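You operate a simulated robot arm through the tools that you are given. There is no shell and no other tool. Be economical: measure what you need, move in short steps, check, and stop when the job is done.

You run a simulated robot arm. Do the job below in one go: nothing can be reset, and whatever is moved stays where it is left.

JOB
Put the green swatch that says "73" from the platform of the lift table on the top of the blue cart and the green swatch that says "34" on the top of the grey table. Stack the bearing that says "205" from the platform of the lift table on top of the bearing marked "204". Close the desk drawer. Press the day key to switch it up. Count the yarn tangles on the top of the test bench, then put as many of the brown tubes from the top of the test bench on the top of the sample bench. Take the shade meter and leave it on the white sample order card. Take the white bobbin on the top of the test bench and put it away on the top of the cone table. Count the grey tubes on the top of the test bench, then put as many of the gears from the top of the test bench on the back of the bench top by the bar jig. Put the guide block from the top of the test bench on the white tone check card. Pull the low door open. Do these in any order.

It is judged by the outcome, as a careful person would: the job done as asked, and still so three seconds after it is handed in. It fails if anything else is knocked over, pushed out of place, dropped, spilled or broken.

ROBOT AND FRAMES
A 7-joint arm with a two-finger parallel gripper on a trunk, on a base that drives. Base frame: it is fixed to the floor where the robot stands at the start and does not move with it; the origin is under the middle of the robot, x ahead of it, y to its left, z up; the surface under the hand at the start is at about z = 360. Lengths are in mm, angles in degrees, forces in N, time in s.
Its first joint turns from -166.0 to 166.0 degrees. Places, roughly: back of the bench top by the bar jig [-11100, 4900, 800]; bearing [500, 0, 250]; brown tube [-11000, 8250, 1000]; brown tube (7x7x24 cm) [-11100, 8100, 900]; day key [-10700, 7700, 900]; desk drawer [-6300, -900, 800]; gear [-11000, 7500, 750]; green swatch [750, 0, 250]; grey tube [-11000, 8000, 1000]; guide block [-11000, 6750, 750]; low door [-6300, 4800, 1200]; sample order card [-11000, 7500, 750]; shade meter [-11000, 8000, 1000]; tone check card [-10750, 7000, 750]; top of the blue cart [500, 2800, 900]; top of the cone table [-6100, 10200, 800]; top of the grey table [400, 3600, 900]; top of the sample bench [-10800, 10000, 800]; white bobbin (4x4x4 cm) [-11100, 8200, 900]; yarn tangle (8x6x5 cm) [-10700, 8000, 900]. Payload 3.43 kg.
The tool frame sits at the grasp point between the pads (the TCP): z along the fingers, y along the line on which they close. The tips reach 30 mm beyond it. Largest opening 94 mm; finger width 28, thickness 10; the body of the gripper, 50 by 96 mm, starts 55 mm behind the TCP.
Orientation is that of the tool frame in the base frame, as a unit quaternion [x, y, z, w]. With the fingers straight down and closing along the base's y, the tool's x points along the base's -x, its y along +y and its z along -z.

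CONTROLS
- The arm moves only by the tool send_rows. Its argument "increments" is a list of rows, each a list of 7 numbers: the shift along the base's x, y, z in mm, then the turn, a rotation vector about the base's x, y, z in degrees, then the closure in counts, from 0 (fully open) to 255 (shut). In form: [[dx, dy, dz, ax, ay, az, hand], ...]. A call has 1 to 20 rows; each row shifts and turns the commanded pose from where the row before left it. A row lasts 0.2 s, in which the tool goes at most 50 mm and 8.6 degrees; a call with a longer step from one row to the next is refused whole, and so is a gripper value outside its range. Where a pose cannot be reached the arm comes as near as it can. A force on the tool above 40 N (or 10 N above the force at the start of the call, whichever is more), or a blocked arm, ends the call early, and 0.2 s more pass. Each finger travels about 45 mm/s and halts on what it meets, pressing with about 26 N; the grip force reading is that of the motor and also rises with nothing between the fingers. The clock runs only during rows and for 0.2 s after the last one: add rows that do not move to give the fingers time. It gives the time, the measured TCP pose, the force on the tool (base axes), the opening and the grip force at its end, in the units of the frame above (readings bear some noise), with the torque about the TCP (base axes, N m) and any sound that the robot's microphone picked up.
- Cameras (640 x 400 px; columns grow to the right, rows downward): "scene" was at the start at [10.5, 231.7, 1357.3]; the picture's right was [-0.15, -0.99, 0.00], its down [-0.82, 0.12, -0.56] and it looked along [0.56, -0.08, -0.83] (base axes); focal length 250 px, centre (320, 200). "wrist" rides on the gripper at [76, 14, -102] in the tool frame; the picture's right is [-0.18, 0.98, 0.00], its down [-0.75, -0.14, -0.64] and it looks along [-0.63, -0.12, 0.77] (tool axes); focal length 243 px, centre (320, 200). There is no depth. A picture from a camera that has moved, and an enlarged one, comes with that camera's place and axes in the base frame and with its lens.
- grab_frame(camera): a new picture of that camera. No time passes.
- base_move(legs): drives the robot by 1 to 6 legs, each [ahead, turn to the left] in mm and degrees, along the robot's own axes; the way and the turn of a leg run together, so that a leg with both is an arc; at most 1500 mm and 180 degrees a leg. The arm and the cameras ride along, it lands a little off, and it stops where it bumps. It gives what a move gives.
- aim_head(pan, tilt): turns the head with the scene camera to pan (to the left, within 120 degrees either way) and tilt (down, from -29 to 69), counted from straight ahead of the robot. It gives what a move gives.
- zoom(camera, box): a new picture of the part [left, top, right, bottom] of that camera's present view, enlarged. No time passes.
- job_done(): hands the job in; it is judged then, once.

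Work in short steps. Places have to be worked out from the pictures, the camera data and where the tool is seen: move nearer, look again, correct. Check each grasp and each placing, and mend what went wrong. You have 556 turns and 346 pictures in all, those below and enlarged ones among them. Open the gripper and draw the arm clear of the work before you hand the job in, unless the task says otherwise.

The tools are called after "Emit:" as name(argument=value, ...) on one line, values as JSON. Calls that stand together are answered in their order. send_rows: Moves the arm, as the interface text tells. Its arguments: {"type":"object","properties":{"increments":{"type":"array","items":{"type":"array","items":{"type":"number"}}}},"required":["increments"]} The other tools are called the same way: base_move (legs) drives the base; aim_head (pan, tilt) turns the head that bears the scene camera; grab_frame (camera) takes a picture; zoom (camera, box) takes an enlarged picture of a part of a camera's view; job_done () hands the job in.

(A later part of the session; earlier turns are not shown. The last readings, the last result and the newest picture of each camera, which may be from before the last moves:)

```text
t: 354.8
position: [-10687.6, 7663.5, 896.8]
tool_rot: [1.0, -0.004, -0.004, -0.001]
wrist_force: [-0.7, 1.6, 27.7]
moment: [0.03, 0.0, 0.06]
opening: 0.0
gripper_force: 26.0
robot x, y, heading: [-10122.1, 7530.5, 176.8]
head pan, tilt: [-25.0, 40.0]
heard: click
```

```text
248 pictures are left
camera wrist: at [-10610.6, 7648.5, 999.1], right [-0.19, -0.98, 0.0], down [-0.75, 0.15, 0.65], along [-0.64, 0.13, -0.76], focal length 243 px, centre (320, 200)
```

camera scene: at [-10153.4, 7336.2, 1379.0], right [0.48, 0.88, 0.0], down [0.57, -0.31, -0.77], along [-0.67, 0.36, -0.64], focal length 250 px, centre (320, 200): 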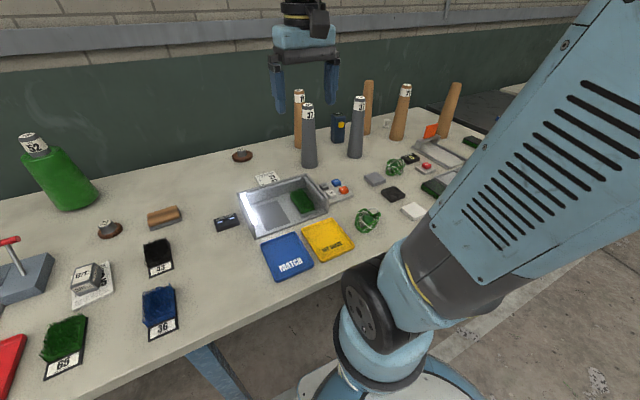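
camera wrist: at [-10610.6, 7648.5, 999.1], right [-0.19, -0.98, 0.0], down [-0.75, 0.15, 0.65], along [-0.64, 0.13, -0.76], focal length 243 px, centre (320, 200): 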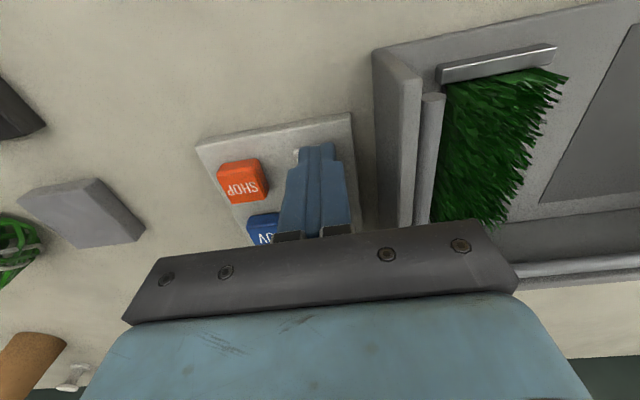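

A click was heard. I rise and check the result.

Emit:
send_rows(increments=[[0, 0, 30, 0, 0, 0, 255], [0, 0, 45, 0, 0, 0, 255], [0, 0, 45, 0, 0, 0, 255], [0, 0, 45, 0, 0, 0, 0], [0, 0, 45, 0, 0, 0, 0], [0, 0, 45, 0, 0, 0, 0]])

Emit:
grab_frame(camera="wrist")

Emit:
zoom(camera="scene", box=[200, 140, 380, 260])

```text
t: 356.2
position: [-10689.7, 7664.4, 1150.5]
tool_rot: [1.0, -0.005, -0.003, 0.0]
wrist_force: [-0.1, -0.8, -0.4]
moment: [0.01, 0.01, 0.0]
opening: 68.4
gripper_force: 0.0
robot x, y, heading: [-10125.7, 7533.0, 176.3]
head pan, tilt: [-25.0, 40.0]
```

```text
247 pictures are left
camera wrist: at [-10611.3, 7649.3, 1252.8], right [-0.19, -0.98, 0.0], down [-0.75, 0.15, 0.65], along [-0.63, 0.12, -0.76], focal length 243 px, centre (320, 200)
```

wrist: 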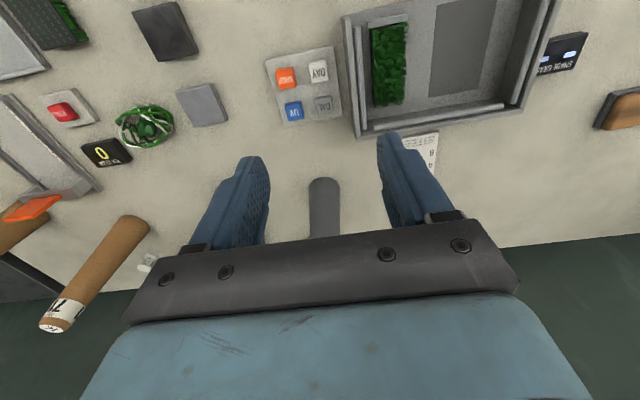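

```text
3.33 times, centred on (290, 200) of scene
camera zoom: at [-10153.9, 7336.3, 1378.9], right [0.48, 0.88, 0.0], down [0.57, -0.31, -0.77], along [-0.67, 0.36, -0.64], focal length 832 px, centre (420, 200)
```

zoom: 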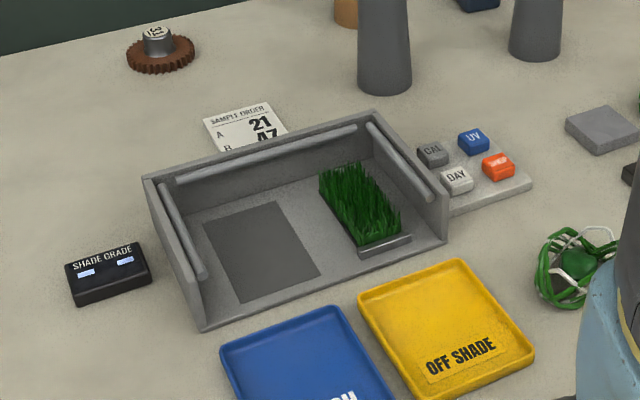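

The previously lit left lamp is now off. I examine the light box and keys closely.

Emit:
zoom(camera="wrist", box=[255, 0, 415, 140])

Emit:
zoom(camera="wrist", box=[260, 45, 350, 125])

Emit:
zoom(camera="scene", box=[310, 165, 360, 205])

```text
2.86 times, centred on (335, 70) of wrist
camera zoom: at [-10611.3, 7649.3, 1252.8], right [-0.19, -0.98, 0.0], down [-0.75, 0.15, 0.65], along [-0.63, 0.12, -0.76], focal length 693 px, centre (277, 571)
```

zoom: 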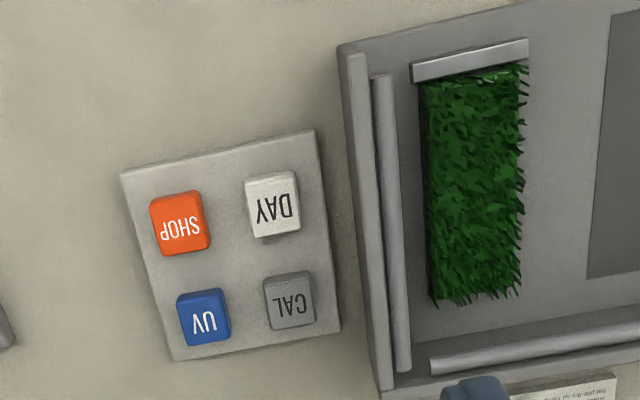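

```text
5.00 times, centred on (305, 85) of wrist
camera zoom: at [-10611.3, 7649.3, 1252.8], right [-0.19, -0.98, 0.0], down [-0.75, 0.15, 0.65], along [-0.63, 0.12, -0.76], focal length 1213 px, centre (395, 775)
```

zoom: 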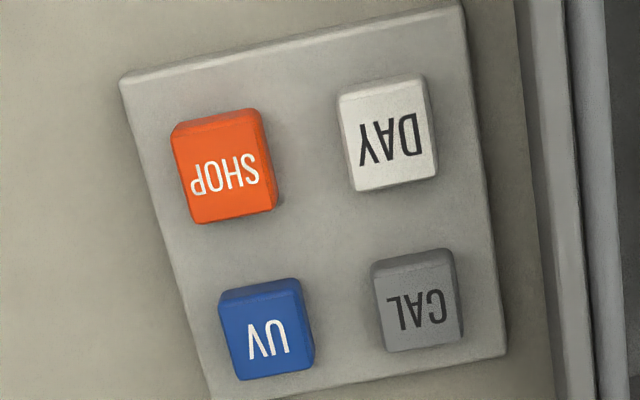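

```text
10.00 times, centred on (335, 185) of scene
camera zoom: at [-10153.9, 7336.3, 1378.9], right [0.48, 0.88, 0.0], down [0.57, -0.31, -0.77], along [-0.67, 0.36, -0.64], focal length 2496 px, centre (170, 350)
```

zoom: 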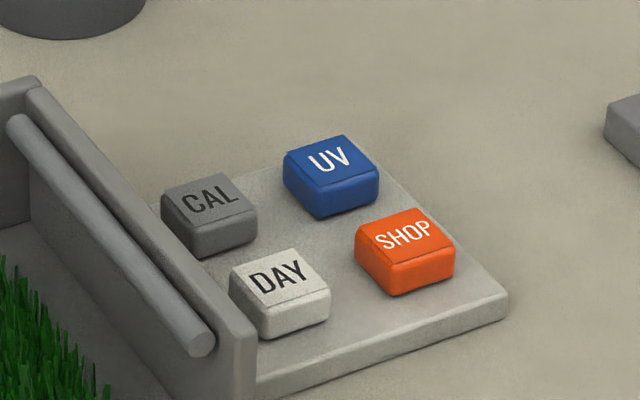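

I let a second pass and take another look at the light box.

Emit:
send_rows(increments=[[10, -20, 0, 0, 0, 0, 0], [20, -40, 0, 0, 0, 0, 0], [20, -40, 0, 0, 0, 0, 0], [10, -20, 0, 0, 0, 0, 0], [0, 0, 0, 0, 0, 0, 0]])

Emit:
grab_frame(camera="wrist")

Emit:
zoom(camera="scene", box=[205, 160, 365, 260])

```text
t: 357.4
position: [-10629.3, 7543.1, 1149.0]
tool_rot: [1.0, -0.005, -0.004, 0.0]
wrist_force: [-0.2, -0.4, -0.6]
moment: [-0.02, 0.02, -0.02]
opening: 93.9
gripper_force: 0.0
robot x, y, heading: [-10122.7, 7531.7, 176.5]
head pan, tilt: [-25.0, 40.0]
```

```text
242 pictures are left
camera wrist: at [-10551.2, 7528.2, 1251.1], right [-0.19, -0.98, 0.0], down [-0.75, 0.15, 0.65], along [-0.64, 0.12, -0.76], focal length 243 px, centre (320, 200)
```

wrist: 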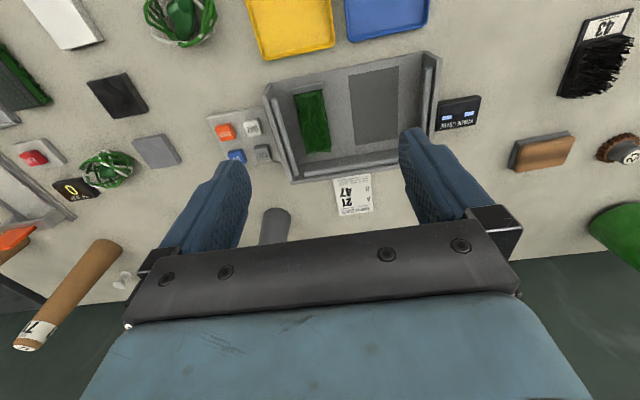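

```text
4.00 times, centred on (285, 210) of scene
camera zoom: at [-10153.5, 7336.3, 1378.9], right [0.48, 0.88, 0.0], down [0.57, -0.31, -0.77], along [-0.67, 0.36, -0.64], focal length 998 px, centre (460, 160)
```

zoom: 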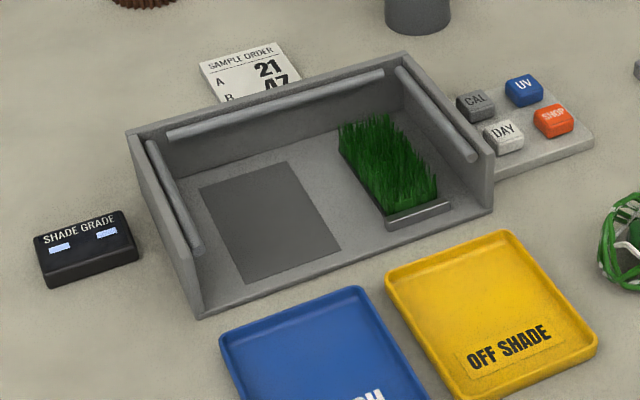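

All lamps are now off, i.e. the press toggled the lit lamp off. I press once more and observe how the key behaves before deciding.

Emit:
send_rows(increments=[[-20, 40, 0, 0, 0, 0, 255], [-20, 40, 0, 0, 0, 0, 255], [-20, 41, 0, 0, 0, 0, 255], [0, 0, -45, 0, 0, 0, 255], [0, 0, -45, 0, 0, 0, 255], [0, 0, -45, 0, 0, 0, 255], [0, 0, -45, 0, 0, 0, 255], [0, 0, -40, 0, 0, 0, 255]])

Emit:
send_rows(increments=[[0, 0, -8, 0, 0, 0, 255], [0, 0, -4, 0, 0, 0, 255], [0, 0, -4, 0, 0, 0, 255], [0, 0, -4, 0, 0, 0, 255], [0, 0, -4, 0, 0, 0, 255], [0, 0, -3, 0, 0, 0, 255], [0, 0, -3, 0, 0, 0, 255]])

Emit:
zoom(camera="scene", box=[205, 160, 365, 260])

```text
t: 359.2
position: [-10690.8, 7662.9, 930.1]
tool_rot: [1.0, -0.005, -0.004, 0.0]
wrist_force: [0.7, -0.5, 0.5]
moment: [0.02, 0.04, 0.01]
opening: 0.0
gripper_force: 25.8
robot x, y, heading: [-10121.1, 7531.4, 176.8]
head pan, tilt: [-25.0, 40.0]
```

```text
t: 360.8
position: [-10689.1, 7663.0, 900.4]
tool_rot: [1.0, -0.004, -0.003, 0.0]
wrist_force: [0.9, 1.9, 3.9]
moment: [0.04, -0.05, 0.01]
opening: 0.0
gripper_force: 26.0
robot x, y, heading: [-10124.8, 7533.4, 176.6]
head pan, tilt: [-25.0, 40.0]
heard: click
```

```text
4.00 times, centred on (285, 210) of scene
camera zoom: at [-10153.5, 7336.3, 1378.9], right [0.48, 0.88, 0.0], down [0.57, -0.31, -0.77], along [-0.67, 0.36, -0.64], focal length 998 px, centre (460, 160)
```

zoom: 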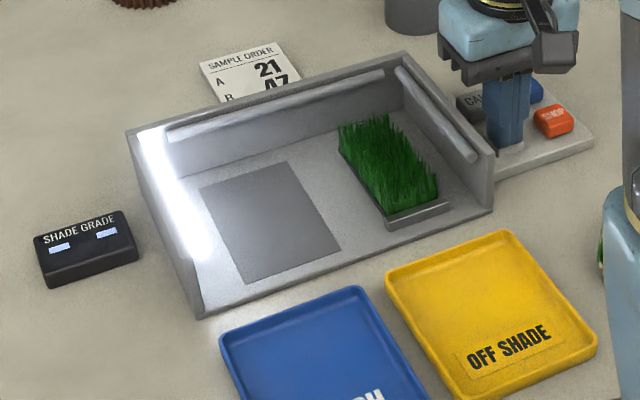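

The lamp lights again on this press. I release and look.

Emit:
send_rows(increments=[[0, 0, 30, 0, 0, 0, 255], [0, 0, 45, 0, 0, 0, 255], [0, 0, 45, 0, 0, 0, 255], [0, 0, 45, 0, 0, 0, 255], [0, 0, 45, 0, 0, 0, 255], [0, 0, 40, 0, 0, 0, 255], [20, -40, 0, 0, 0, 0, 0], [20, -40, 0, 0, 0, 0, 0], [20, -40, 0, 0, 0, 0, 0]])

Emit:
grab_frame(camera="scene")

Emit:
grab_frame(camera="wrist")

```text
t: 362.8
position: [-10626.9, 7544.5, 1151.5]
tool_rot: [1.0, -0.005, -0.004, 0.001]
wrist_force: [-0.6, 0.4, -0.1]
moment: [-0.04, -0.04, -0.01]
opening: 68.6
gripper_force: 0.0
robot x, y, heading: [-10123.9, 7527.4, 176.7]
head pan, tilt: [-25.0, 40.0]
```

```text
239 pictures are left
camera scene: at [-10154.0, 7336.5, 1379.0], right [0.48, 0.88, 0.0], down [0.57, -0.31, -0.77], along [-0.67, 0.36, -0.64], focal length 250 px, centre (320, 200)
```

scene: 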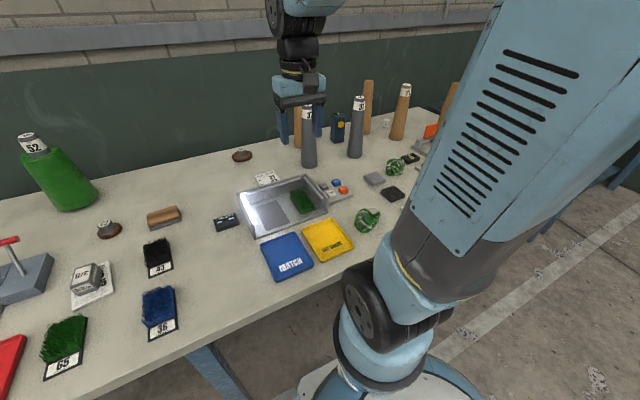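

```text
238 pictures are left
camera wrist: at [-10550.2, 7528.9, 1253.7], right [-0.19, -0.98, 0.0], down [-0.75, 0.15, 0.65], along [-0.64, 0.12, -0.76], focal length 243 px, centre (320, 200)
```

wrist: 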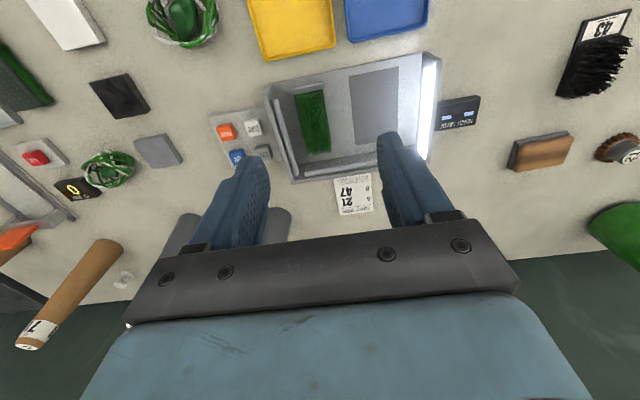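

Zoom for a brightness comparison with the earlier picture.

Emit:
zoom(camera="wrist", box=[240, 30, 480, 170])

Emit:
zoom(camera="scene", box=[205, 160, 365, 260])

```text
2.67 times, centred on (360, 100) of wrist
camera zoom: at [-10550.2, 7528.9, 1253.7], right [-0.19, -0.98, 0.0], down [-0.75, 0.15, 0.65], along [-0.64, 0.12, -0.76], focal length 647 px, centre (213, 467)
```

zoom: 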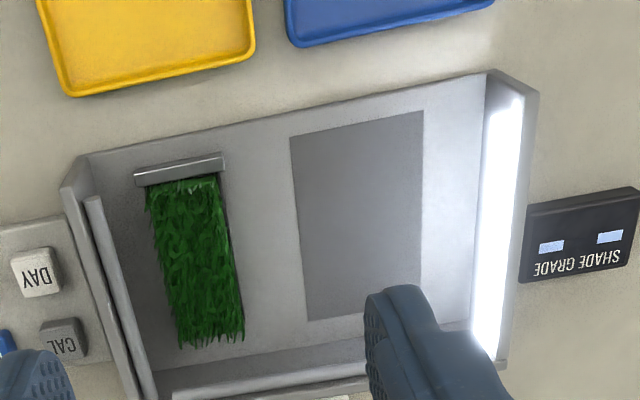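

```text
4.00 times, centred on (285, 210) of scene
camera zoom: at [-10154.0, 7336.5, 1379.0], right [0.48, 0.88, 0.0], down [0.57, -0.31, -0.77], along [-0.67, 0.36, -0.64], focal length 998 px, centre (460, 160)
```

zoom: 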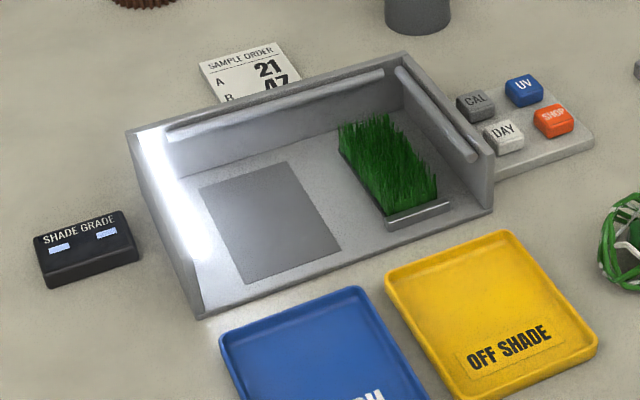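

To understand the cycle I press once more and compare with the same zoom.

Emit:
send_rows(increments=[[-20, 40, 0, 0, 0, 0, 255], [-20, 40, 0, 0, 0, 0, 255], [-22, 39, 0, 0, 0, 0, 255], [0, 0, -45, 0, 0, 0, 255], [0, 0, -45, 0, 0, 0, 255], [0, 0, -45, 0, 0, 0, 255], [0, 0, -45, 0, 0, 0, 255], [0, 0, -40, 0, 0, 0, 255]])

Emit:
send_rows(increments=[[0, 0, -8, 0, 0, 0, 255], [0, 0, -4, 0, 0, 0, 255], [0, 0, -4, 0, 0, 0, 255], [0, 0, -4, 0, 0, 0, 255], [0, 0, -3, 0, 0, 0, 255]])

Emit:
zoom(camera="scene", box=[205, 160, 365, 260])

```text
t: 364.6
position: [-10689.5, 7664.4, 930.5]
tool_rot: [1.0, -0.006, -0.004, 0.0]
wrist_force: [0.8, -0.4, 0.5]
moment: [-0.01, 0.0, -0.01]
opening: 0.0
gripper_force: 26.0
robot x, y, heading: [-10125.3, 7530.0, 176.8]
head pan, tilt: [-25.0, 40.0]
```

```text
t: 365.8
position: [-10690.4, 7664.7, 906.6]
tool_rot: [1.0, -0.005, -0.004, 0.0]
wrist_force: [0.6, 0.1, 0.4]
moment: [0.01, -0.01, 0.0]
opening: 0.1
gripper_force: 25.9
robot x, y, heading: [-10123.1, 7526.8, 176.6]
head pan, tilt: [-25.0, 40.0]
```

```text
4.00 times, centred on (285, 210) of scene
camera zoom: at [-10153.7, 7336.3, 1378.9], right [0.48, 0.88, 0.0], down [0.57, -0.31, -0.77], along [-0.67, 0.36, -0.64], focal length 998 px, centre (460, 160)
```

zoom: 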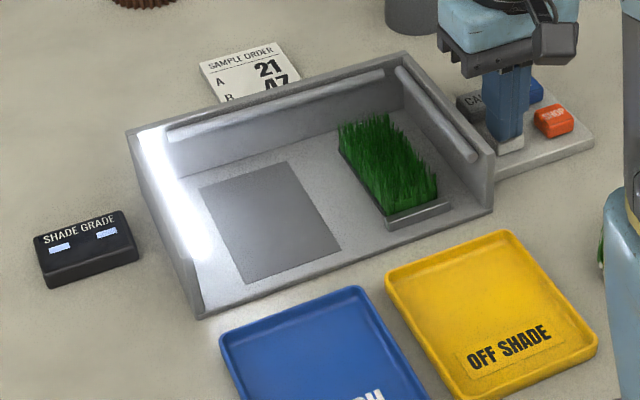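

Not yet pressed; a few mm more, in small steps.

Emit:
send_rows(increments=[[0, 0, -3, 0, 0, 0, 255], [0, 0, -2, 0, 0, 0, 255], [0, 0, -2, 0, 0, 0, 255]])

Emit:
zoom(camera="scene", box=[205, 160, 365, 260])

```text
t: 366.6
position: [-10690.7, 7664.1, 900.5]
tool_rot: [1.0, -0.005, -0.004, 0.0]
wrist_force: [-1.0, 1.6, 6.4]
moment: [0.05, -0.01, -0.01]
opening: 0.0
gripper_force: 26.4
robot x, y, heading: [-10121.2, 7534.8, 176.4]
head pan, tilt: [-25.0, 40.0]
heard: click
```

```text
4.00 times, centred on (285, 210) of scene
camera zoom: at [-10153.5, 7336.3, 1378.9], right [0.48, 0.88, 0.0], down [0.57, -0.31, -0.77], along [-0.67, 0.36, -0.64], focal length 998 px, centre (460, 160)
```

zoom: 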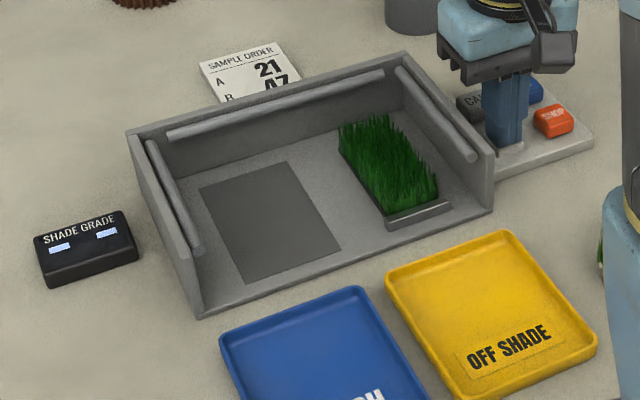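

The DAY key is a plain on/off toggle. The job explicitly asks for a press that changes it, so the right final state is the toggled one (odd number of presses), as it is now. I release.

Emit:
send_rows(increments=[[0, 0, 30, 0, 0, 0, 255], [0, 0, 45, 0, 0, 0, 255], [0, 0, 45, 0, 0, 0, 255], [0, 0, 45, 0, 0, 0, 255], [0, 0, 45, 0, 0, 0, 255], [0, 0, 45, 0, 0, 0, 0], [0, 0, 40, 0, 0, 0, 0], [0, 0, 0, 0, 0, 0, 0]])

Emit:
grab_frame(camera="scene")

```text
t: 368.4
position: [-10693.3, 7660.0, 1197.3]
tool_rot: [1.0, -0.004, -0.004, 0.0]
wrist_force: [-0.9, 0.2, -0.2]
moment: [-0.02, 0.04, 0.03]
opening: 68.5
gripper_force: 0.1
robot x, y, heading: [-10125.1, 7528.3, 176.5]
head pan, tilt: [-25.0, 40.0]
```

```text
233 pictures are left
camera scene: at [-10153.5, 7336.3, 1378.9], right [0.48, 0.88, 0.0], down [0.57, -0.31, -0.77], along [-0.67, 0.36, -0.64], focal length 250 px, centre (320, 200)
```

scene: 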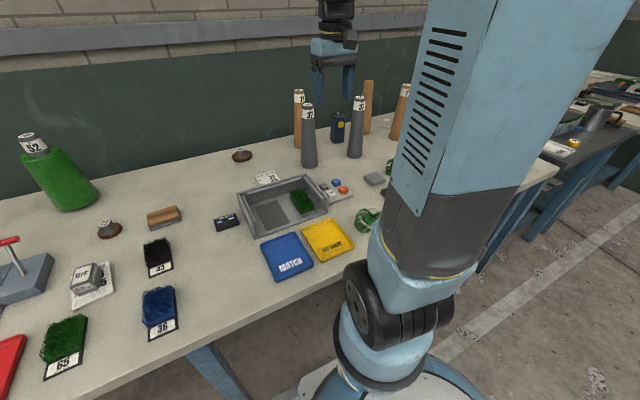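

Key done. Now I get a better look at the shade meter region from above.

Emit:
send_rows(increments=[[-30, 25, 5, 0, 0, 0, 0], [-30, 25, 5, 0, 0, 0, 0], [-30, 25, 5, 0, 0, 0, 0], [-30, 25, 5, 0, 0, 0, 0], [-30, 25, 5, 0, 0, 0, 0], [-30, 25, 5, 0, 0, 0, 0], [0, 0, 0, 0, 0, 0, 0]])

Emit:
grab_frame(camera="wrist")

```text
t: 370.0
position: [-10874.3, 7809.5, 1225.6]
tool_rot: [1.0, -0.005, -0.004, -0.001]
wrist_force: [0.0, 0.1, -0.7]
moment: [0.04, 0.02, 0.01]
opening: 93.8
gripper_force: 0.1
robot x, y, heading: [-10119.9, 7531.0, 176.5]
head pan, tilt: [-25.0, 40.0]
```

```text
232 pictures are left
camera wrist: at [-10797.4, 7795.0, 1328.1], right [-0.19, -0.98, 0.0], down [-0.75, 0.15, 0.65], along [-0.64, 0.12, -0.76], focal length 243 px, centre (320, 200)
```

wrist: 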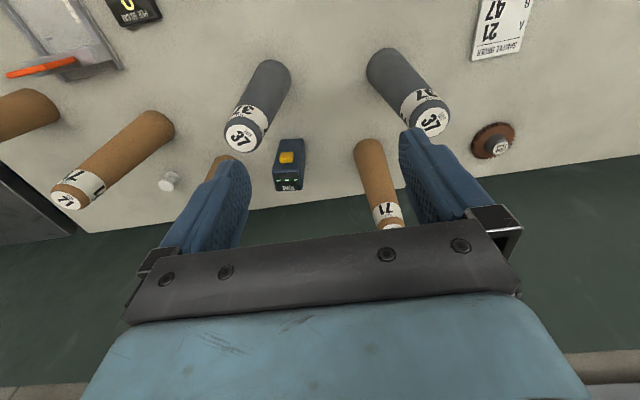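

Shade meter top centre at (-11036,7898,981), ~48×35×124 mm. It is at the reach limit from here, so I shift the robot to y≈7900: retract, back off diagonally, return.

Emit:
send_rows(increments=[[40, -45, 0, 0, 0, 0, 0], [40, -28, 0, 0, 0, 0, 0], [40, -28, 0, 0, 0, 0, 0], [40, -28, 0, 0, 0, 0, 0], [40, -28, 0, 0, 0, 0, 0], [40, -28, 0, 0, 0, 0, 0]])

Emit:
base_move(legs=[[-80, 0], [0, 36]])

Emit:
base_move(legs=[[-700, 0]])

Emit:
base_move(legs=[[0, -34], [560, 0]])

```text
refused: row 1 steps farther than a row can; nothing moved
```

```text
t: 372.9
position: [-10812.4, 7318.0, 1225.2]
tool_rot: [0.954, 0.3, -0.003, 0.0]
wrist_force: [0.1, 0.1, 0.2]
moment: [0.0, 0.0, 0.0]
opening: 94.2
gripper_force: 0.0
robot x, y, heading: [-10060.2, 7563.5, -148.2]
head pan, tilt: [-25.0, 40.0]
```

```text
t: 376.8
position: [-10222.3, 7678.8, 1226.1]
tool_rot: [0.952, 0.307, -0.003, 0.001]
wrist_force: [0.3, 0.2, -0.4]
moment: [-0.01, -0.01, -0.01]
opening: 93.9
gripper_force: 0.0
robot x, y, heading: [-9476.0, 7935.1, -147.2]
head pan, tilt: [-25.0, 40.0]
```

```text
t: 381.8
position: [-10787.5, 8116.6, 1226.3]
tool_rot: [1.0, 0.03, -0.003, 0.0]
wrist_force: [0.0, 1.0, -0.4]
moment: [-0.01, 0.01, 0.02]
opening: 93.7
gripper_force: 0.0
robot x, y, heading: [-10022.9, 7917.8, -179.3]
head pan, tilt: [-25.0, 40.0]
```

Move 110 mm closer, and correct the yaw.

Emit:
base_move(legs=[[110, 0]])

Emit:
send_rows(increments=[[-30, -35, 0, 0, 0, -3.4, 0], [-30, -40, 0, 0, 0, 0, 0], [-30, -40, 0, 0, 0, 0, 0], [-10, -40, 0, 0, 0, 0, 0], [0, -40, 0, 0, 0, 0, 0], [0, 0, 0, 0, 0, 0, 0]])

Emit:
grab_frame(camera="wrist")

```text
t: 382.9
position: [-10896.5, 8116.5, 1227.9]
tool_rot: [1.0, 0.03, -0.003, 0.0]
wrist_force: [-0.1, -0.1, -0.6]
moment: [0.0, -0.01, 0.01]
opening: 94.2
gripper_force: 0.0
robot x, y, heading: [-10128.4, 7918.8, -179.3]
head pan, tilt: [-25.0, 40.0]
```

```text
t: 384.4
position: [-11002.2, 7920.2, 1226.2]
tool_rot: [1.0, -0.001, -0.003, 0.0]
wrist_force: [-0.6, 0.8, 0.4]
moment: [-0.02, 0.0, 0.02]
opening: 93.8
gripper_force: 0.0
robot x, y, heading: [-10127.7, 7918.0, -179.3]
head pan, tilt: [-25.0, 40.0]
```

```text
231 pictures are left
camera wrist: at [-10924.3, 7907.3, 1329.2], right [-0.18, -0.98, 0.0], down [-0.75, 0.14, 0.65], along [-0.64, 0.12, -0.76], focal length 243 px, centre (320, 200)
```

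wrist: 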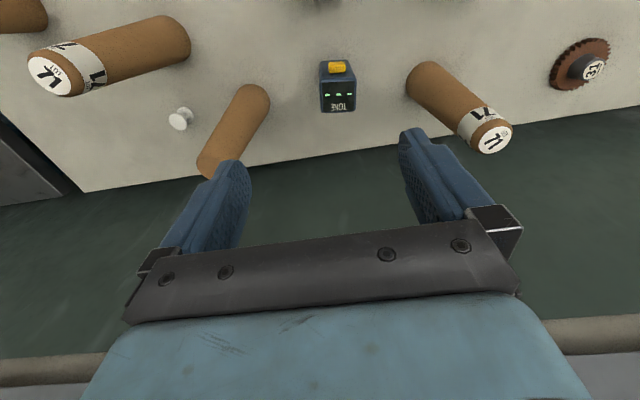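

Meter centre (-11038,7903). I descend in line to TCP z≈952 with open fingers, checking once.

Emit:
send_rows(increments=[[-20, -10, -30, 0, 0, 0, 0], [-16, -7, -40, 0, 0, 0, 0], [0, 0, -45, 0, 0, 0, 0], [0, 0, -45, 0, 0, 0, 0], [0, 0, -10, 0, 0, 0, 0], [0, 0, 0, 0, 0, 0, 0]])

Emit:
grab_frame(camera="wrist")

```text
t: 385.8
position: [-11034.0, 7901.1, 1055.6]
tool_rot: [1.0, 0.0, -0.003, 0.0]
wrist_force: [0.3, 0.1, -0.9]
moment: [-0.02, 0.04, 0.01]
opening: 93.9
gripper_force: 0.1
robot x, y, heading: [-10129.7, 7917.5, -179.3]
head pan, tilt: [-25.0, 40.0]
```

```text
230 pictures are left
camera wrist: at [-10956.6, 7887.2, 1158.8], right [-0.18, -0.98, 0.0], down [-0.75, 0.14, 0.65], along [-0.64, 0.12, -0.76], focal length 243 px, centre (320, 200)
```

wrist: 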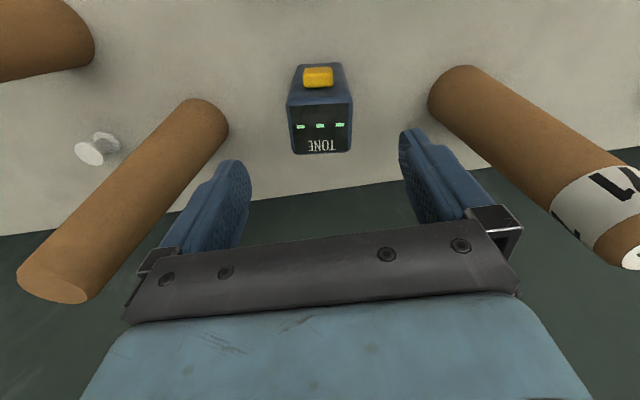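

Aligned. Descend 104 mm and close on the meter.

Emit:
send_rows(increments=[[-2, 1, -40, 0, 0, 0, 0], [0, 0, -40, 0, 0, 0, 0], [0, 0, -22, 0, 0, 0, 0], [0, 0, 0, 0, 0, 0, 255], [0, 0, 0, 0, 0, 0, 255], [0, 0, 0, 0, 0, 0, 255], [0, 0, 0, 0, 0, 0, 255]])

Emit:
grab_frame(camera="wrist")

```text
t: 387.4
position: [-11037.1, 7905.7, 954.1]
tool_rot: [1.0, 0.001, -0.003, 0.0]
wrist_force: [0.5, -0.2, 0.2]
moment: [0.08, -0.01, 0.03]
opening: 56.4
gripper_force: 26.4
robot x, y, heading: [-10130.1, 7915.2, -179.2]
head pan, tilt: [-25.0, 40.0]
```

```text
229 pictures are left
camera wrist: at [-10960.6, 7891.8, 1056.1], right [-0.18, -0.98, 0.0], down [-0.75, 0.14, 0.65], along [-0.64, 0.12, -0.76], focal length 243 px, centre (320, 200)
```

wrist: 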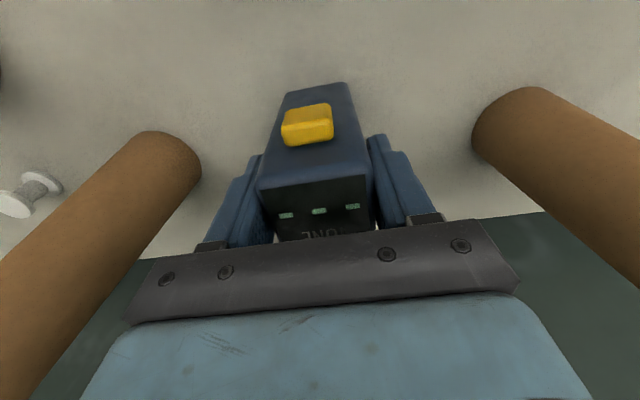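

Gripped (56 mm). Lift to 1228 so the meter clears the tube tops, then carry toward the sample order card.

Emit:
send_rows(increments=[[0, 0, 40, 0, 0, 0, 255], [0, 0, 45, 0, 0, 0, 255], [0, 0, 45, 0, 0, 0, 255], [0, 0, 45, 0, 0, 0, 255], [0, 0, 45, 0, 0, 0, 255], [0, 0, 45, 0, 0, 0, 255], [0, 0, 10, 0, 0, 0, 255], [18, -44, 0, 0, 0, 0, 255], [18, -44, 0, 0, 0, 0, 255], [18, -44, 0, 0, 0, 0, 255], [18, -44, 0, 0, 0, 0, 255], [18, -44, 0, 0, 0, 0, 255], [18, -44, 0, 0, 0, 0, 255], [18, -44, 0, 0, 0, 0, 255], [18, -44, 0, 0, 0, 0, 255], [0, 0, 0, 0, 0, 0, 255]])

Emit:
grab_frame(camera="wrist")

```text
t: 390.8
position: [-10893.5, 7551.0, 1230.7]
tool_rot: [1.0, 0.0, -0.004, 0.0]
wrist_force: [-0.6, 0.3, -2.6]
moment: [-0.03, -0.02, -0.03]
opening: 56.4
gripper_force: 25.5
robot x, y, heading: [-10131.4, 7919.3, -179.5]
head pan, tilt: [-25.0, 40.0]
```

```text
228 pictures are left
camera wrist: at [-10815.2, 7536.9, 1332.9], right [-0.18, -0.98, 0.0], down [-0.75, 0.14, 0.65], along [-0.64, 0.12, -0.76], focal length 243 px, centre (320, 200)
```

wrist: 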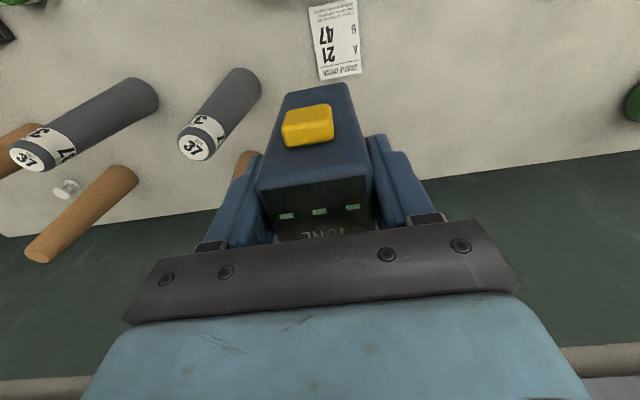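

Card spans x −10933…−10830, y 7485…7561, centre (-10881,7523). I align and descend.

Emit:
send_rows(increments=[[12, -28, 0, 0, 0, 0, 255], [0, 0, -45, 0, 0, 0, 255], [0, 0, -45, 0, 0, 0, 255], [0, 0, -45, 0, 0, 0, 255], [0, 0, -45, 0, 0, 0, 255], [0, 0, -40, 0, 0, 0, 255], [0, 0, 0, 0, 0, 0, 255]])

Emit:
grab_frame(camera="wrist")

Emit:
aim_head(pan=15, tilt=40)

Emit:
grab_frame(camera="scene")

```text
t: 392.4
position: [-10877.0, 7523.1, 1009.9]
tool_rot: [1.0, 0.001, -0.004, -0.001]
wrist_force: [-0.3, 0.6, -2.2]
moment: [0.01, 0.01, -0.01]
opening: 56.0
gripper_force: 25.8
robot x, y, heading: [-10130.8, 7913.3, -179.5]
head pan, tilt: [-25.0, 40.0]
```

```text
227 pictures are left
camera wrist: at [-10799.2, 7508.4, 1113.4], right [-0.18, -0.98, 0.0], down [-0.75, 0.14, 0.65], along [-0.64, 0.12, -0.76], focal length 243 px, centre (320, 200)
```

wrist: 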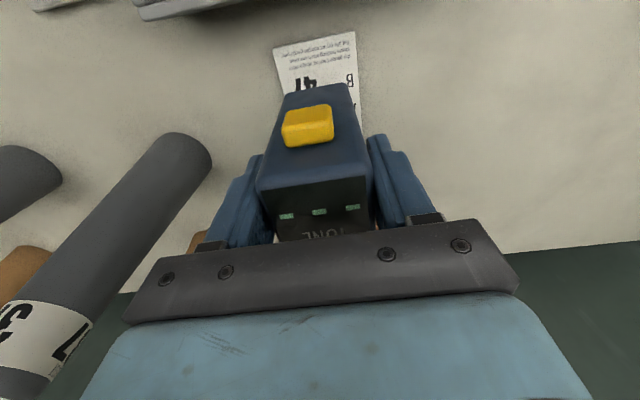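

```text
t: 393.4
position: [-10875.5, 7521.3, 1010.8]
tool_rot: [1.0, 0.0, -0.003, 0.0]
wrist_force: [0.0, 0.2, -2.6]
moment: [0.01, 0.01, 0.04]
opening: 55.8
gripper_force: 25.5
robot x, y, heading: [-10127.9, 7919.3, -179.2]
head pan, tilt: [15.0, 40.0]
```

```text
226 pictures are left
camera scene: at [-10149.7, 7662.8, 1378.9], right [-0.27, 0.96, 0.0], down [0.62, 0.17, -0.77], along [-0.74, -0.21, -0.64], focal length 250 px, centre (320, 200)
```

scene: 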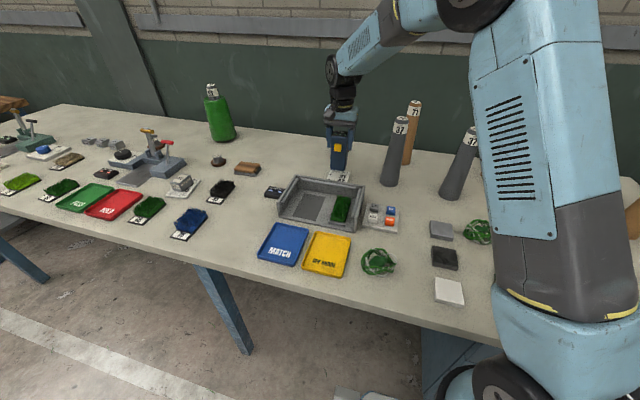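

Well aligned. Descend to contact.

Emit:
send_rows(increments=[[-3, -1, -30, 0, 0, 0, 255], [0, 0, -10, 0, 0, 0, 255], [0, 0, -4, 0, 0, 0, 255], [0, 0, -3, 0, 0, 0, 255], [0, 0, -2, 0, 0, 0, 255], [0, 0, -2, 0, 0, 0, 255], [0, 0, -2, 0, 0, 0, 255], [0, 0, -2, 0, 0, 0, 255]])

```text
t: 395.2
position: [-10880.9, 7523.6, 956.8]
tool_rot: [1.0, 0.0, -0.004, 0.0]
wrist_force: [-2.6, -2.0, 18.7]
moment: [-0.12, 0.08, -0.03]
opening: 56.1
gripper_force: 26.2
robot x, y, heading: [-10129.6, 7920.5, -179.5]
head pan, tilt: [15.0, 40.0]
```

Contact made (19 N). Ease off, open and rise straight up.

Emit:
send_rows(increments=[[0, 0, 1, 0, 0, 0, 255], [0, 0, 0, 0, 0, 0, 180], [0, 0, 0, 0, 0, 0, 60], [0, 0, 0, 0, 0, 0, 0], [0, 0, 0, 0, 0, 0, 0], [0, 0, 35, 0, 0, 0, 0], [0, 0, 45, 0, 0, 0, 0], [0, 0, 45, 0, 0, 0, 0], [0, 0, 45, 0, 0, 0, 0], [0, 0, 45, 0, 0, 0, 0], [0, 0, 45, 0, 0, 0, 0]])

Emit:
grab_frame(camera="wrist")

Emit:
grab_frame(camera="scene")

```text
t: 397.6
position: [-10884.1, 7525.6, 1219.7]
tool_rot: [1.0, 0.0, -0.003, -0.001]
wrist_force: [0.2, -0.6, -0.7]
moment: [0.0, 0.02, -0.01]
opening: 94.1
gripper_force: 0.1
robot x, y, heading: [-10129.8, 7916.4, -179.2]
head pan, tilt: [15.0, 40.0]
```

```text
225 pictures are left
camera wrist: at [-10805.8, 7511.3, 1321.3], right [-0.18, -0.98, 0.0], down [-0.75, 0.14, 0.65], along [-0.64, 0.12, -0.76], focal length 243 px, centre (320, 200)
```

wrist: 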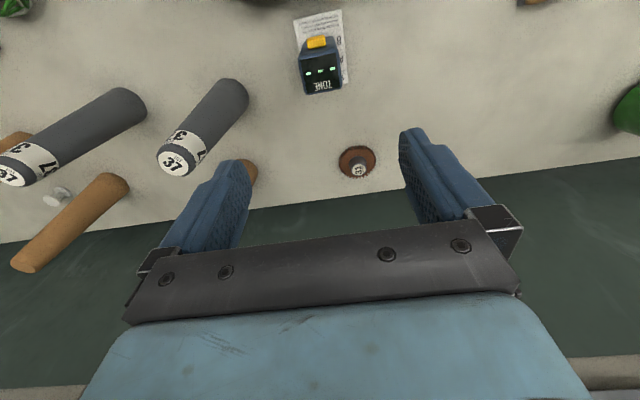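

```text
224 pictures are left
camera scene: at [-10149.7, 7662.7, 1378.9], right [-0.27, 0.96, 0.0], down [0.62, 0.17, -0.77], along [-0.74, -0.21, -0.64], focal length 250 px, centre (320, 200)
```

scene: 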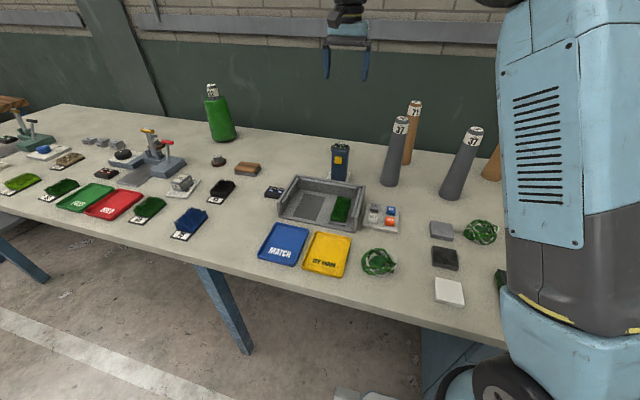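

Shade meter is on the card. Next a brown tube: I move above the tube near (-10918,8158) to look.

Emit:
send_rows(increments=[[2, 46, 0, 0, 0, 0, 0], [2, 46, 0, 0, 0, 0, 0], [2, 46, 0, 0, 0, 0, 0], [2, 46, 0, 0, 0, 0, 0], [2, 46, 0, 0, 0, 0, 0], [2, 46, 0, 0, 0, 0, 0], [2, 46, 0, 0, 0, 0, 0], [2, 46, 0, 0, 0, 0, 0], [2, 46, 0, 0, 0, 0, 0], [2, 46, 0, 0, 0, 0, 0], [0, 46, 0, 0, 0, 0, 0], [0, 46, 0, 0, 0, 0, 0], [0, 46, 0, 0, 0, 0, 0], [0, 0, 0, 0, 0, 0, 0]])

Emit:
grab_frame(camera="wrist")

```text
t: 400.6
position: [-10861.5, 8121.0, 1221.0]
tool_rot: [1.0, 0.0, -0.003, 0.0]
wrist_force: [0.3, 0.0, -0.2]
moment: [0.04, 0.01, -0.01]
opening: 93.8
gripper_force: 0.1
robot x, y, heading: [-10130.1, 7922.1, -179.4]
head pan, tilt: [15.0, 40.0]
```

```text
223 pictures are left
camera wrist: at [-10783.2, 8106.2, 1323.1], right [-0.18, -0.98, 0.0], down [-0.75, 0.14, 0.65], along [-0.64, 0.12, -0.76], focal length 243 px, centre (320, 200)
```

wrist: 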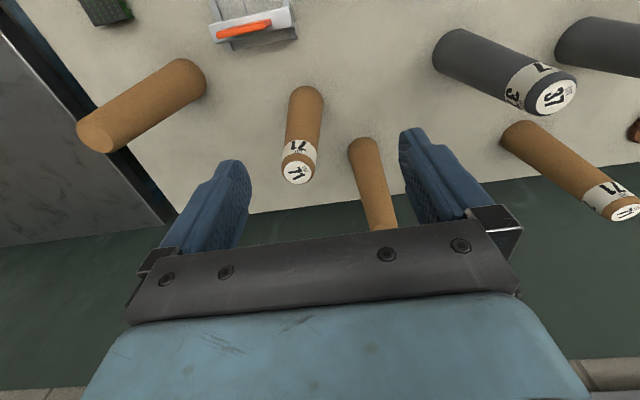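

Tube top centre (-10927,8158,1097). Align and descend to z≈1057, then close.

Emit:
send_rows(increments=[[-33, 19, 0, 0, 0, 0, 0], [-32, 18, 0, 0, 0, 0, 0], [0, 0, -40, 0, 0, 0, 0], [0, 0, -30, 0, 0, 0, 0], [0, 0, 0, 0, 0, 0, 0]])

Emit:
grab_frame(camera="wrist")

```text
t: 401.8
position: [-10924.0, 8157.4, 1149.2]
tool_rot: [1.0, 0.0, -0.003, 0.0]
wrist_force: [0.5, -0.6, 0.6]
moment: [-0.01, 0.01, 0.01]
opening: 94.0
gripper_force: 0.0
robot x, y, heading: [-10128.0, 7917.4, -179.6]
head pan, tilt: [15.0, 40.0]
```

```text
222 pictures are left
camera wrist: at [-10846.8, 8143.7, 1251.6], right [-0.18, -0.98, 0.0], down [-0.75, 0.14, 0.65], along [-0.64, 0.12, -0.76], focal length 243 px, centre (320, 200)
```

wrist: 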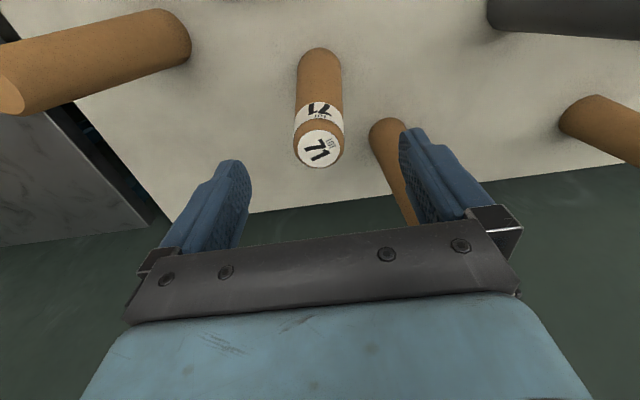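

Small correction, descend and grip.

Emit:
send_rows(increments=[[-6, 2, -30, 0, 0, 0, 0], [0, 0, -35, 0, 0, 0, 0], [0, 0, -28, 0, 0, 0, 0], [0, 0, 0, 0, 0, 0, 255], [0, 0, 0, 0, 0, 0, 255], [0, 0, 0, 0, 0, 0, 255], [0, 0, 0, 0, 0, 0, 255], [0, 0, 0, 0, 0, 0, 255]])

Emit:
grab_frame(camera="wrist")

```text
t: 403.6
position: [-10931.8, 8158.9, 1056.2]
tool_rot: [1.0, 0.0, -0.004, 0.0]
wrist_force: [-0.4, -0.7, 0.5]
moment: [0.03, 0.02, 0.0]
opening: 44.0
gripper_force: 26.0
robot x, y, heading: [-10128.3, 7919.2, -179.4]
head pan, tilt: [15.0, 40.0]
```

```text
221 pictures are left
camera wrist: at [-10853.8, 8145.7, 1158.5], right [-0.18, -0.98, 0.0], down [-0.75, 0.14, 0.65], along [-0.64, 0.12, -0.76], focal length 243 px, centre (320, 200)
```

wrist: 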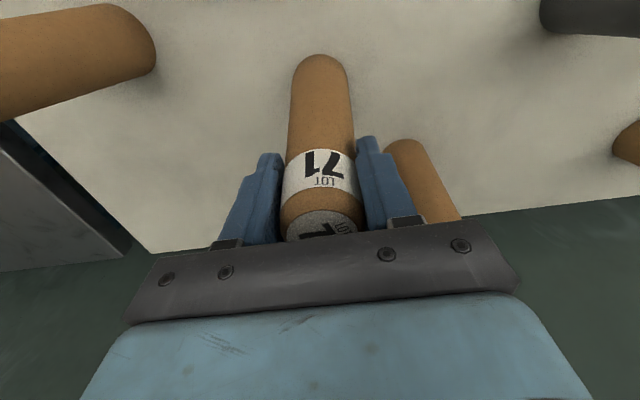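

Gripped (44 mm). Lift, retract straight back over the bench edge, then back off the robot.

Emit:
send_rows(increments=[[0, 0, 30, 0, 0, 0, 255], [0, 0, 45, 0, 0, 0, 255], [0, 0, 45, 0, 0, 0, 255], [0, 0, 45, 0, 0, 0, 255], [40, -10, 0, 0, 0, 0, 255], [45, -20, 0, 0, 0, 0, 255], [45, -20, 0, 0, 0, 0, 255], [45, -20, 0, 0, 0, 0, 255], [45, -20, 0, 0, 0, 0, 255], [45, -20, 0, 0, 0, 0, 255], [40, -20, 0, 0, 0, 0, 255], [0, 0, 0, 0, 0, 0, 255]])

Emit:
base_move(legs=[[-350, 0]])

Emit:
aim_head(pan=-70, tilt=20)

Emit:
grab_frame(camera="scene")

Emit:
grab_frame(camera="wrist")

```text
t: 406.2
position: [-10628.8, 8029.7, 1221.2]
tool_rot: [1.0, 0.0, -0.003, 0.0]
wrist_force: [-0.5, 0.3, 0.1]
moment: [-0.01, -0.03, 0.0]
opening: 43.9
gripper_force: 26.5
robot x, y, heading: [-10126.6, 7920.1, -179.5]
head pan, tilt: [15.0, 40.0]
```

```text
t: 408.5
position: [-10274.5, 8030.9, 1220.7]
tool_rot: [1.0, 0.007, -0.004, -0.001]
wrist_force: [-0.4, 0.5, -0.3]
moment: [0.0, -0.02, -0.01]
opening: 44.0
gripper_force: 25.8
robot x, y, heading: [-9774.9, 7924.2, -178.3]
head pan, tilt: [15.0, 40.0]
```

```text
t: 410.1
position: [-10274.4, 8031.0, 1222.1]
tool_rot: [1.0, 0.005, -0.003, 0.0]
wrist_force: [0.4, 0.6, -0.1]
moment: [-0.03, -0.02, -0.01]
opening: 44.0
gripper_force: 25.5
robot x, y, heading: [-9773.9, 7928.3, -178.2]
head pan, tilt: [-70.0, 20.0]
```

```text
220 pictures are left
camera scene: at [-9742.0, 7780.2, 1410.3], right [0.93, 0.37, 0.0], down [0.13, -0.32, -0.94], along [-0.34, 0.87, -0.34], focal length 250 px, centre (320, 200)
```

scene: 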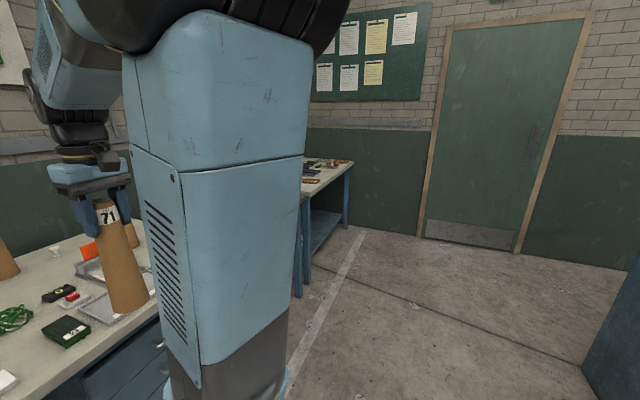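

```text
219 pictures are left
camera wrist: at [-10196.3, 8017.6, 1324.7], right [-0.17, -0.99, 0.0], down [-0.75, 0.13, 0.65], along [-0.64, 0.11, -0.76], focal length 243 px, centre (320, 200)
```

wrist: 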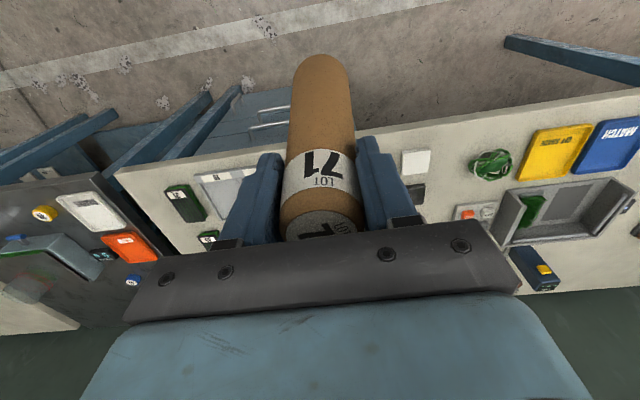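

The sample bench is ahead near the north wall. I turn right in two steps and drive north.

Emit:
base_move(legs=[[0, -42]])

Emit:
base_move(legs=[[0, -42]])

Emit:
aim_head(pan=45, tilt=25)

Emit:
grab_frame(camera="scene")

```text
t: 412.7
position: [-10077.7, 8336.4, 1222.4]
tool_rot: [0.938, -0.348, -0.003, -0.001]
wrist_force: [-0.1, 0.2, -1.1]
moment: [0.04, 0.03, -0.03]
opening: 43.9
gripper_force: 26.1
robot x, y, heading: [-9792.0, 7891.8, 140.3]
head pan, tilt: [-70.0, 20.0]
```

```text
t: 415.3
position: [-9696.0, 8411.4, 1222.5]
tool_rot: [0.742, -0.671, -0.002, -0.003]
wrist_force: [0.7, 0.3, 0.0]
moment: [0.01, 0.0, -0.04]
opening: 44.0
gripper_force: 25.9
robot x, y, heading: [-9838.7, 7894.4, 97.1]
head pan, tilt: [-70.0, 20.0]
```

```text
t: 417.3
position: [-9695.3, 8412.9, 1222.3]
tool_rot: [0.742, -0.671, -0.003, -0.002]
wrist_force: [-0.8, 0.4, 0.0]
moment: [0.01, 0.02, 0.0]
opening: 44.0
gripper_force: 26.2
robot x, y, heading: [-9839.1, 7897.6, 96.8]
head pan, tilt: [45.0, 25.0]
```

```text
218 pictures are left
camera scene: at [-10138.9, 7866.3, 1402.3], right [0.62, 0.79, 0.0], down [0.33, -0.26, -0.91], along [-0.71, 0.56, -0.42], focal length 250 px, centre (320, 200)
```

scene: 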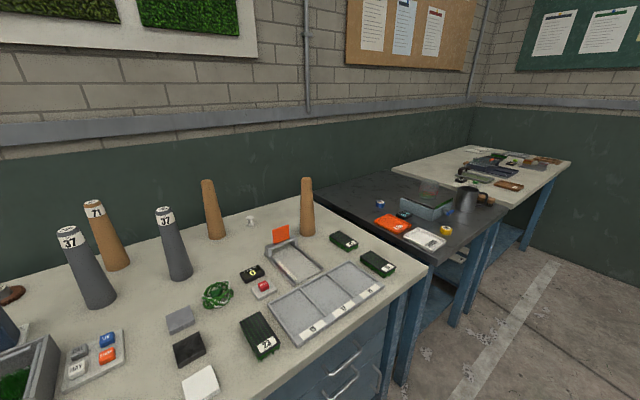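

Zoom on the sample bench to find free room.

Emit:
zoom(camera="scene", box=[360, 130, 600, 280])

```text
2.67 times, centred on (480, 205) of scene
camera zoom: at [-10138.9, 7866.3, 1402.3], right [0.62, 0.79, 0.0], down [0.33, -0.26, -0.91], along [-0.71, 0.56, -0.42], focal length 666 px, centre (-107, 187)
```

zoom: 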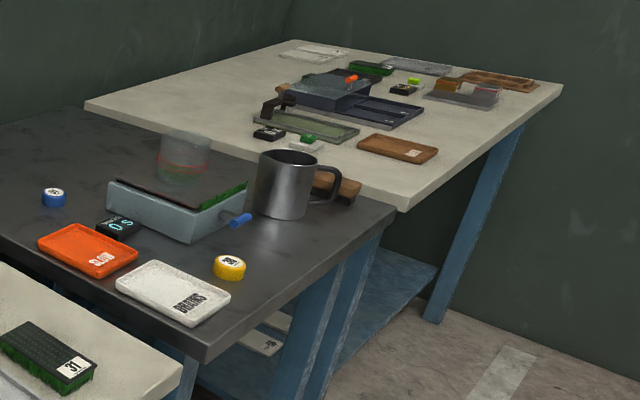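

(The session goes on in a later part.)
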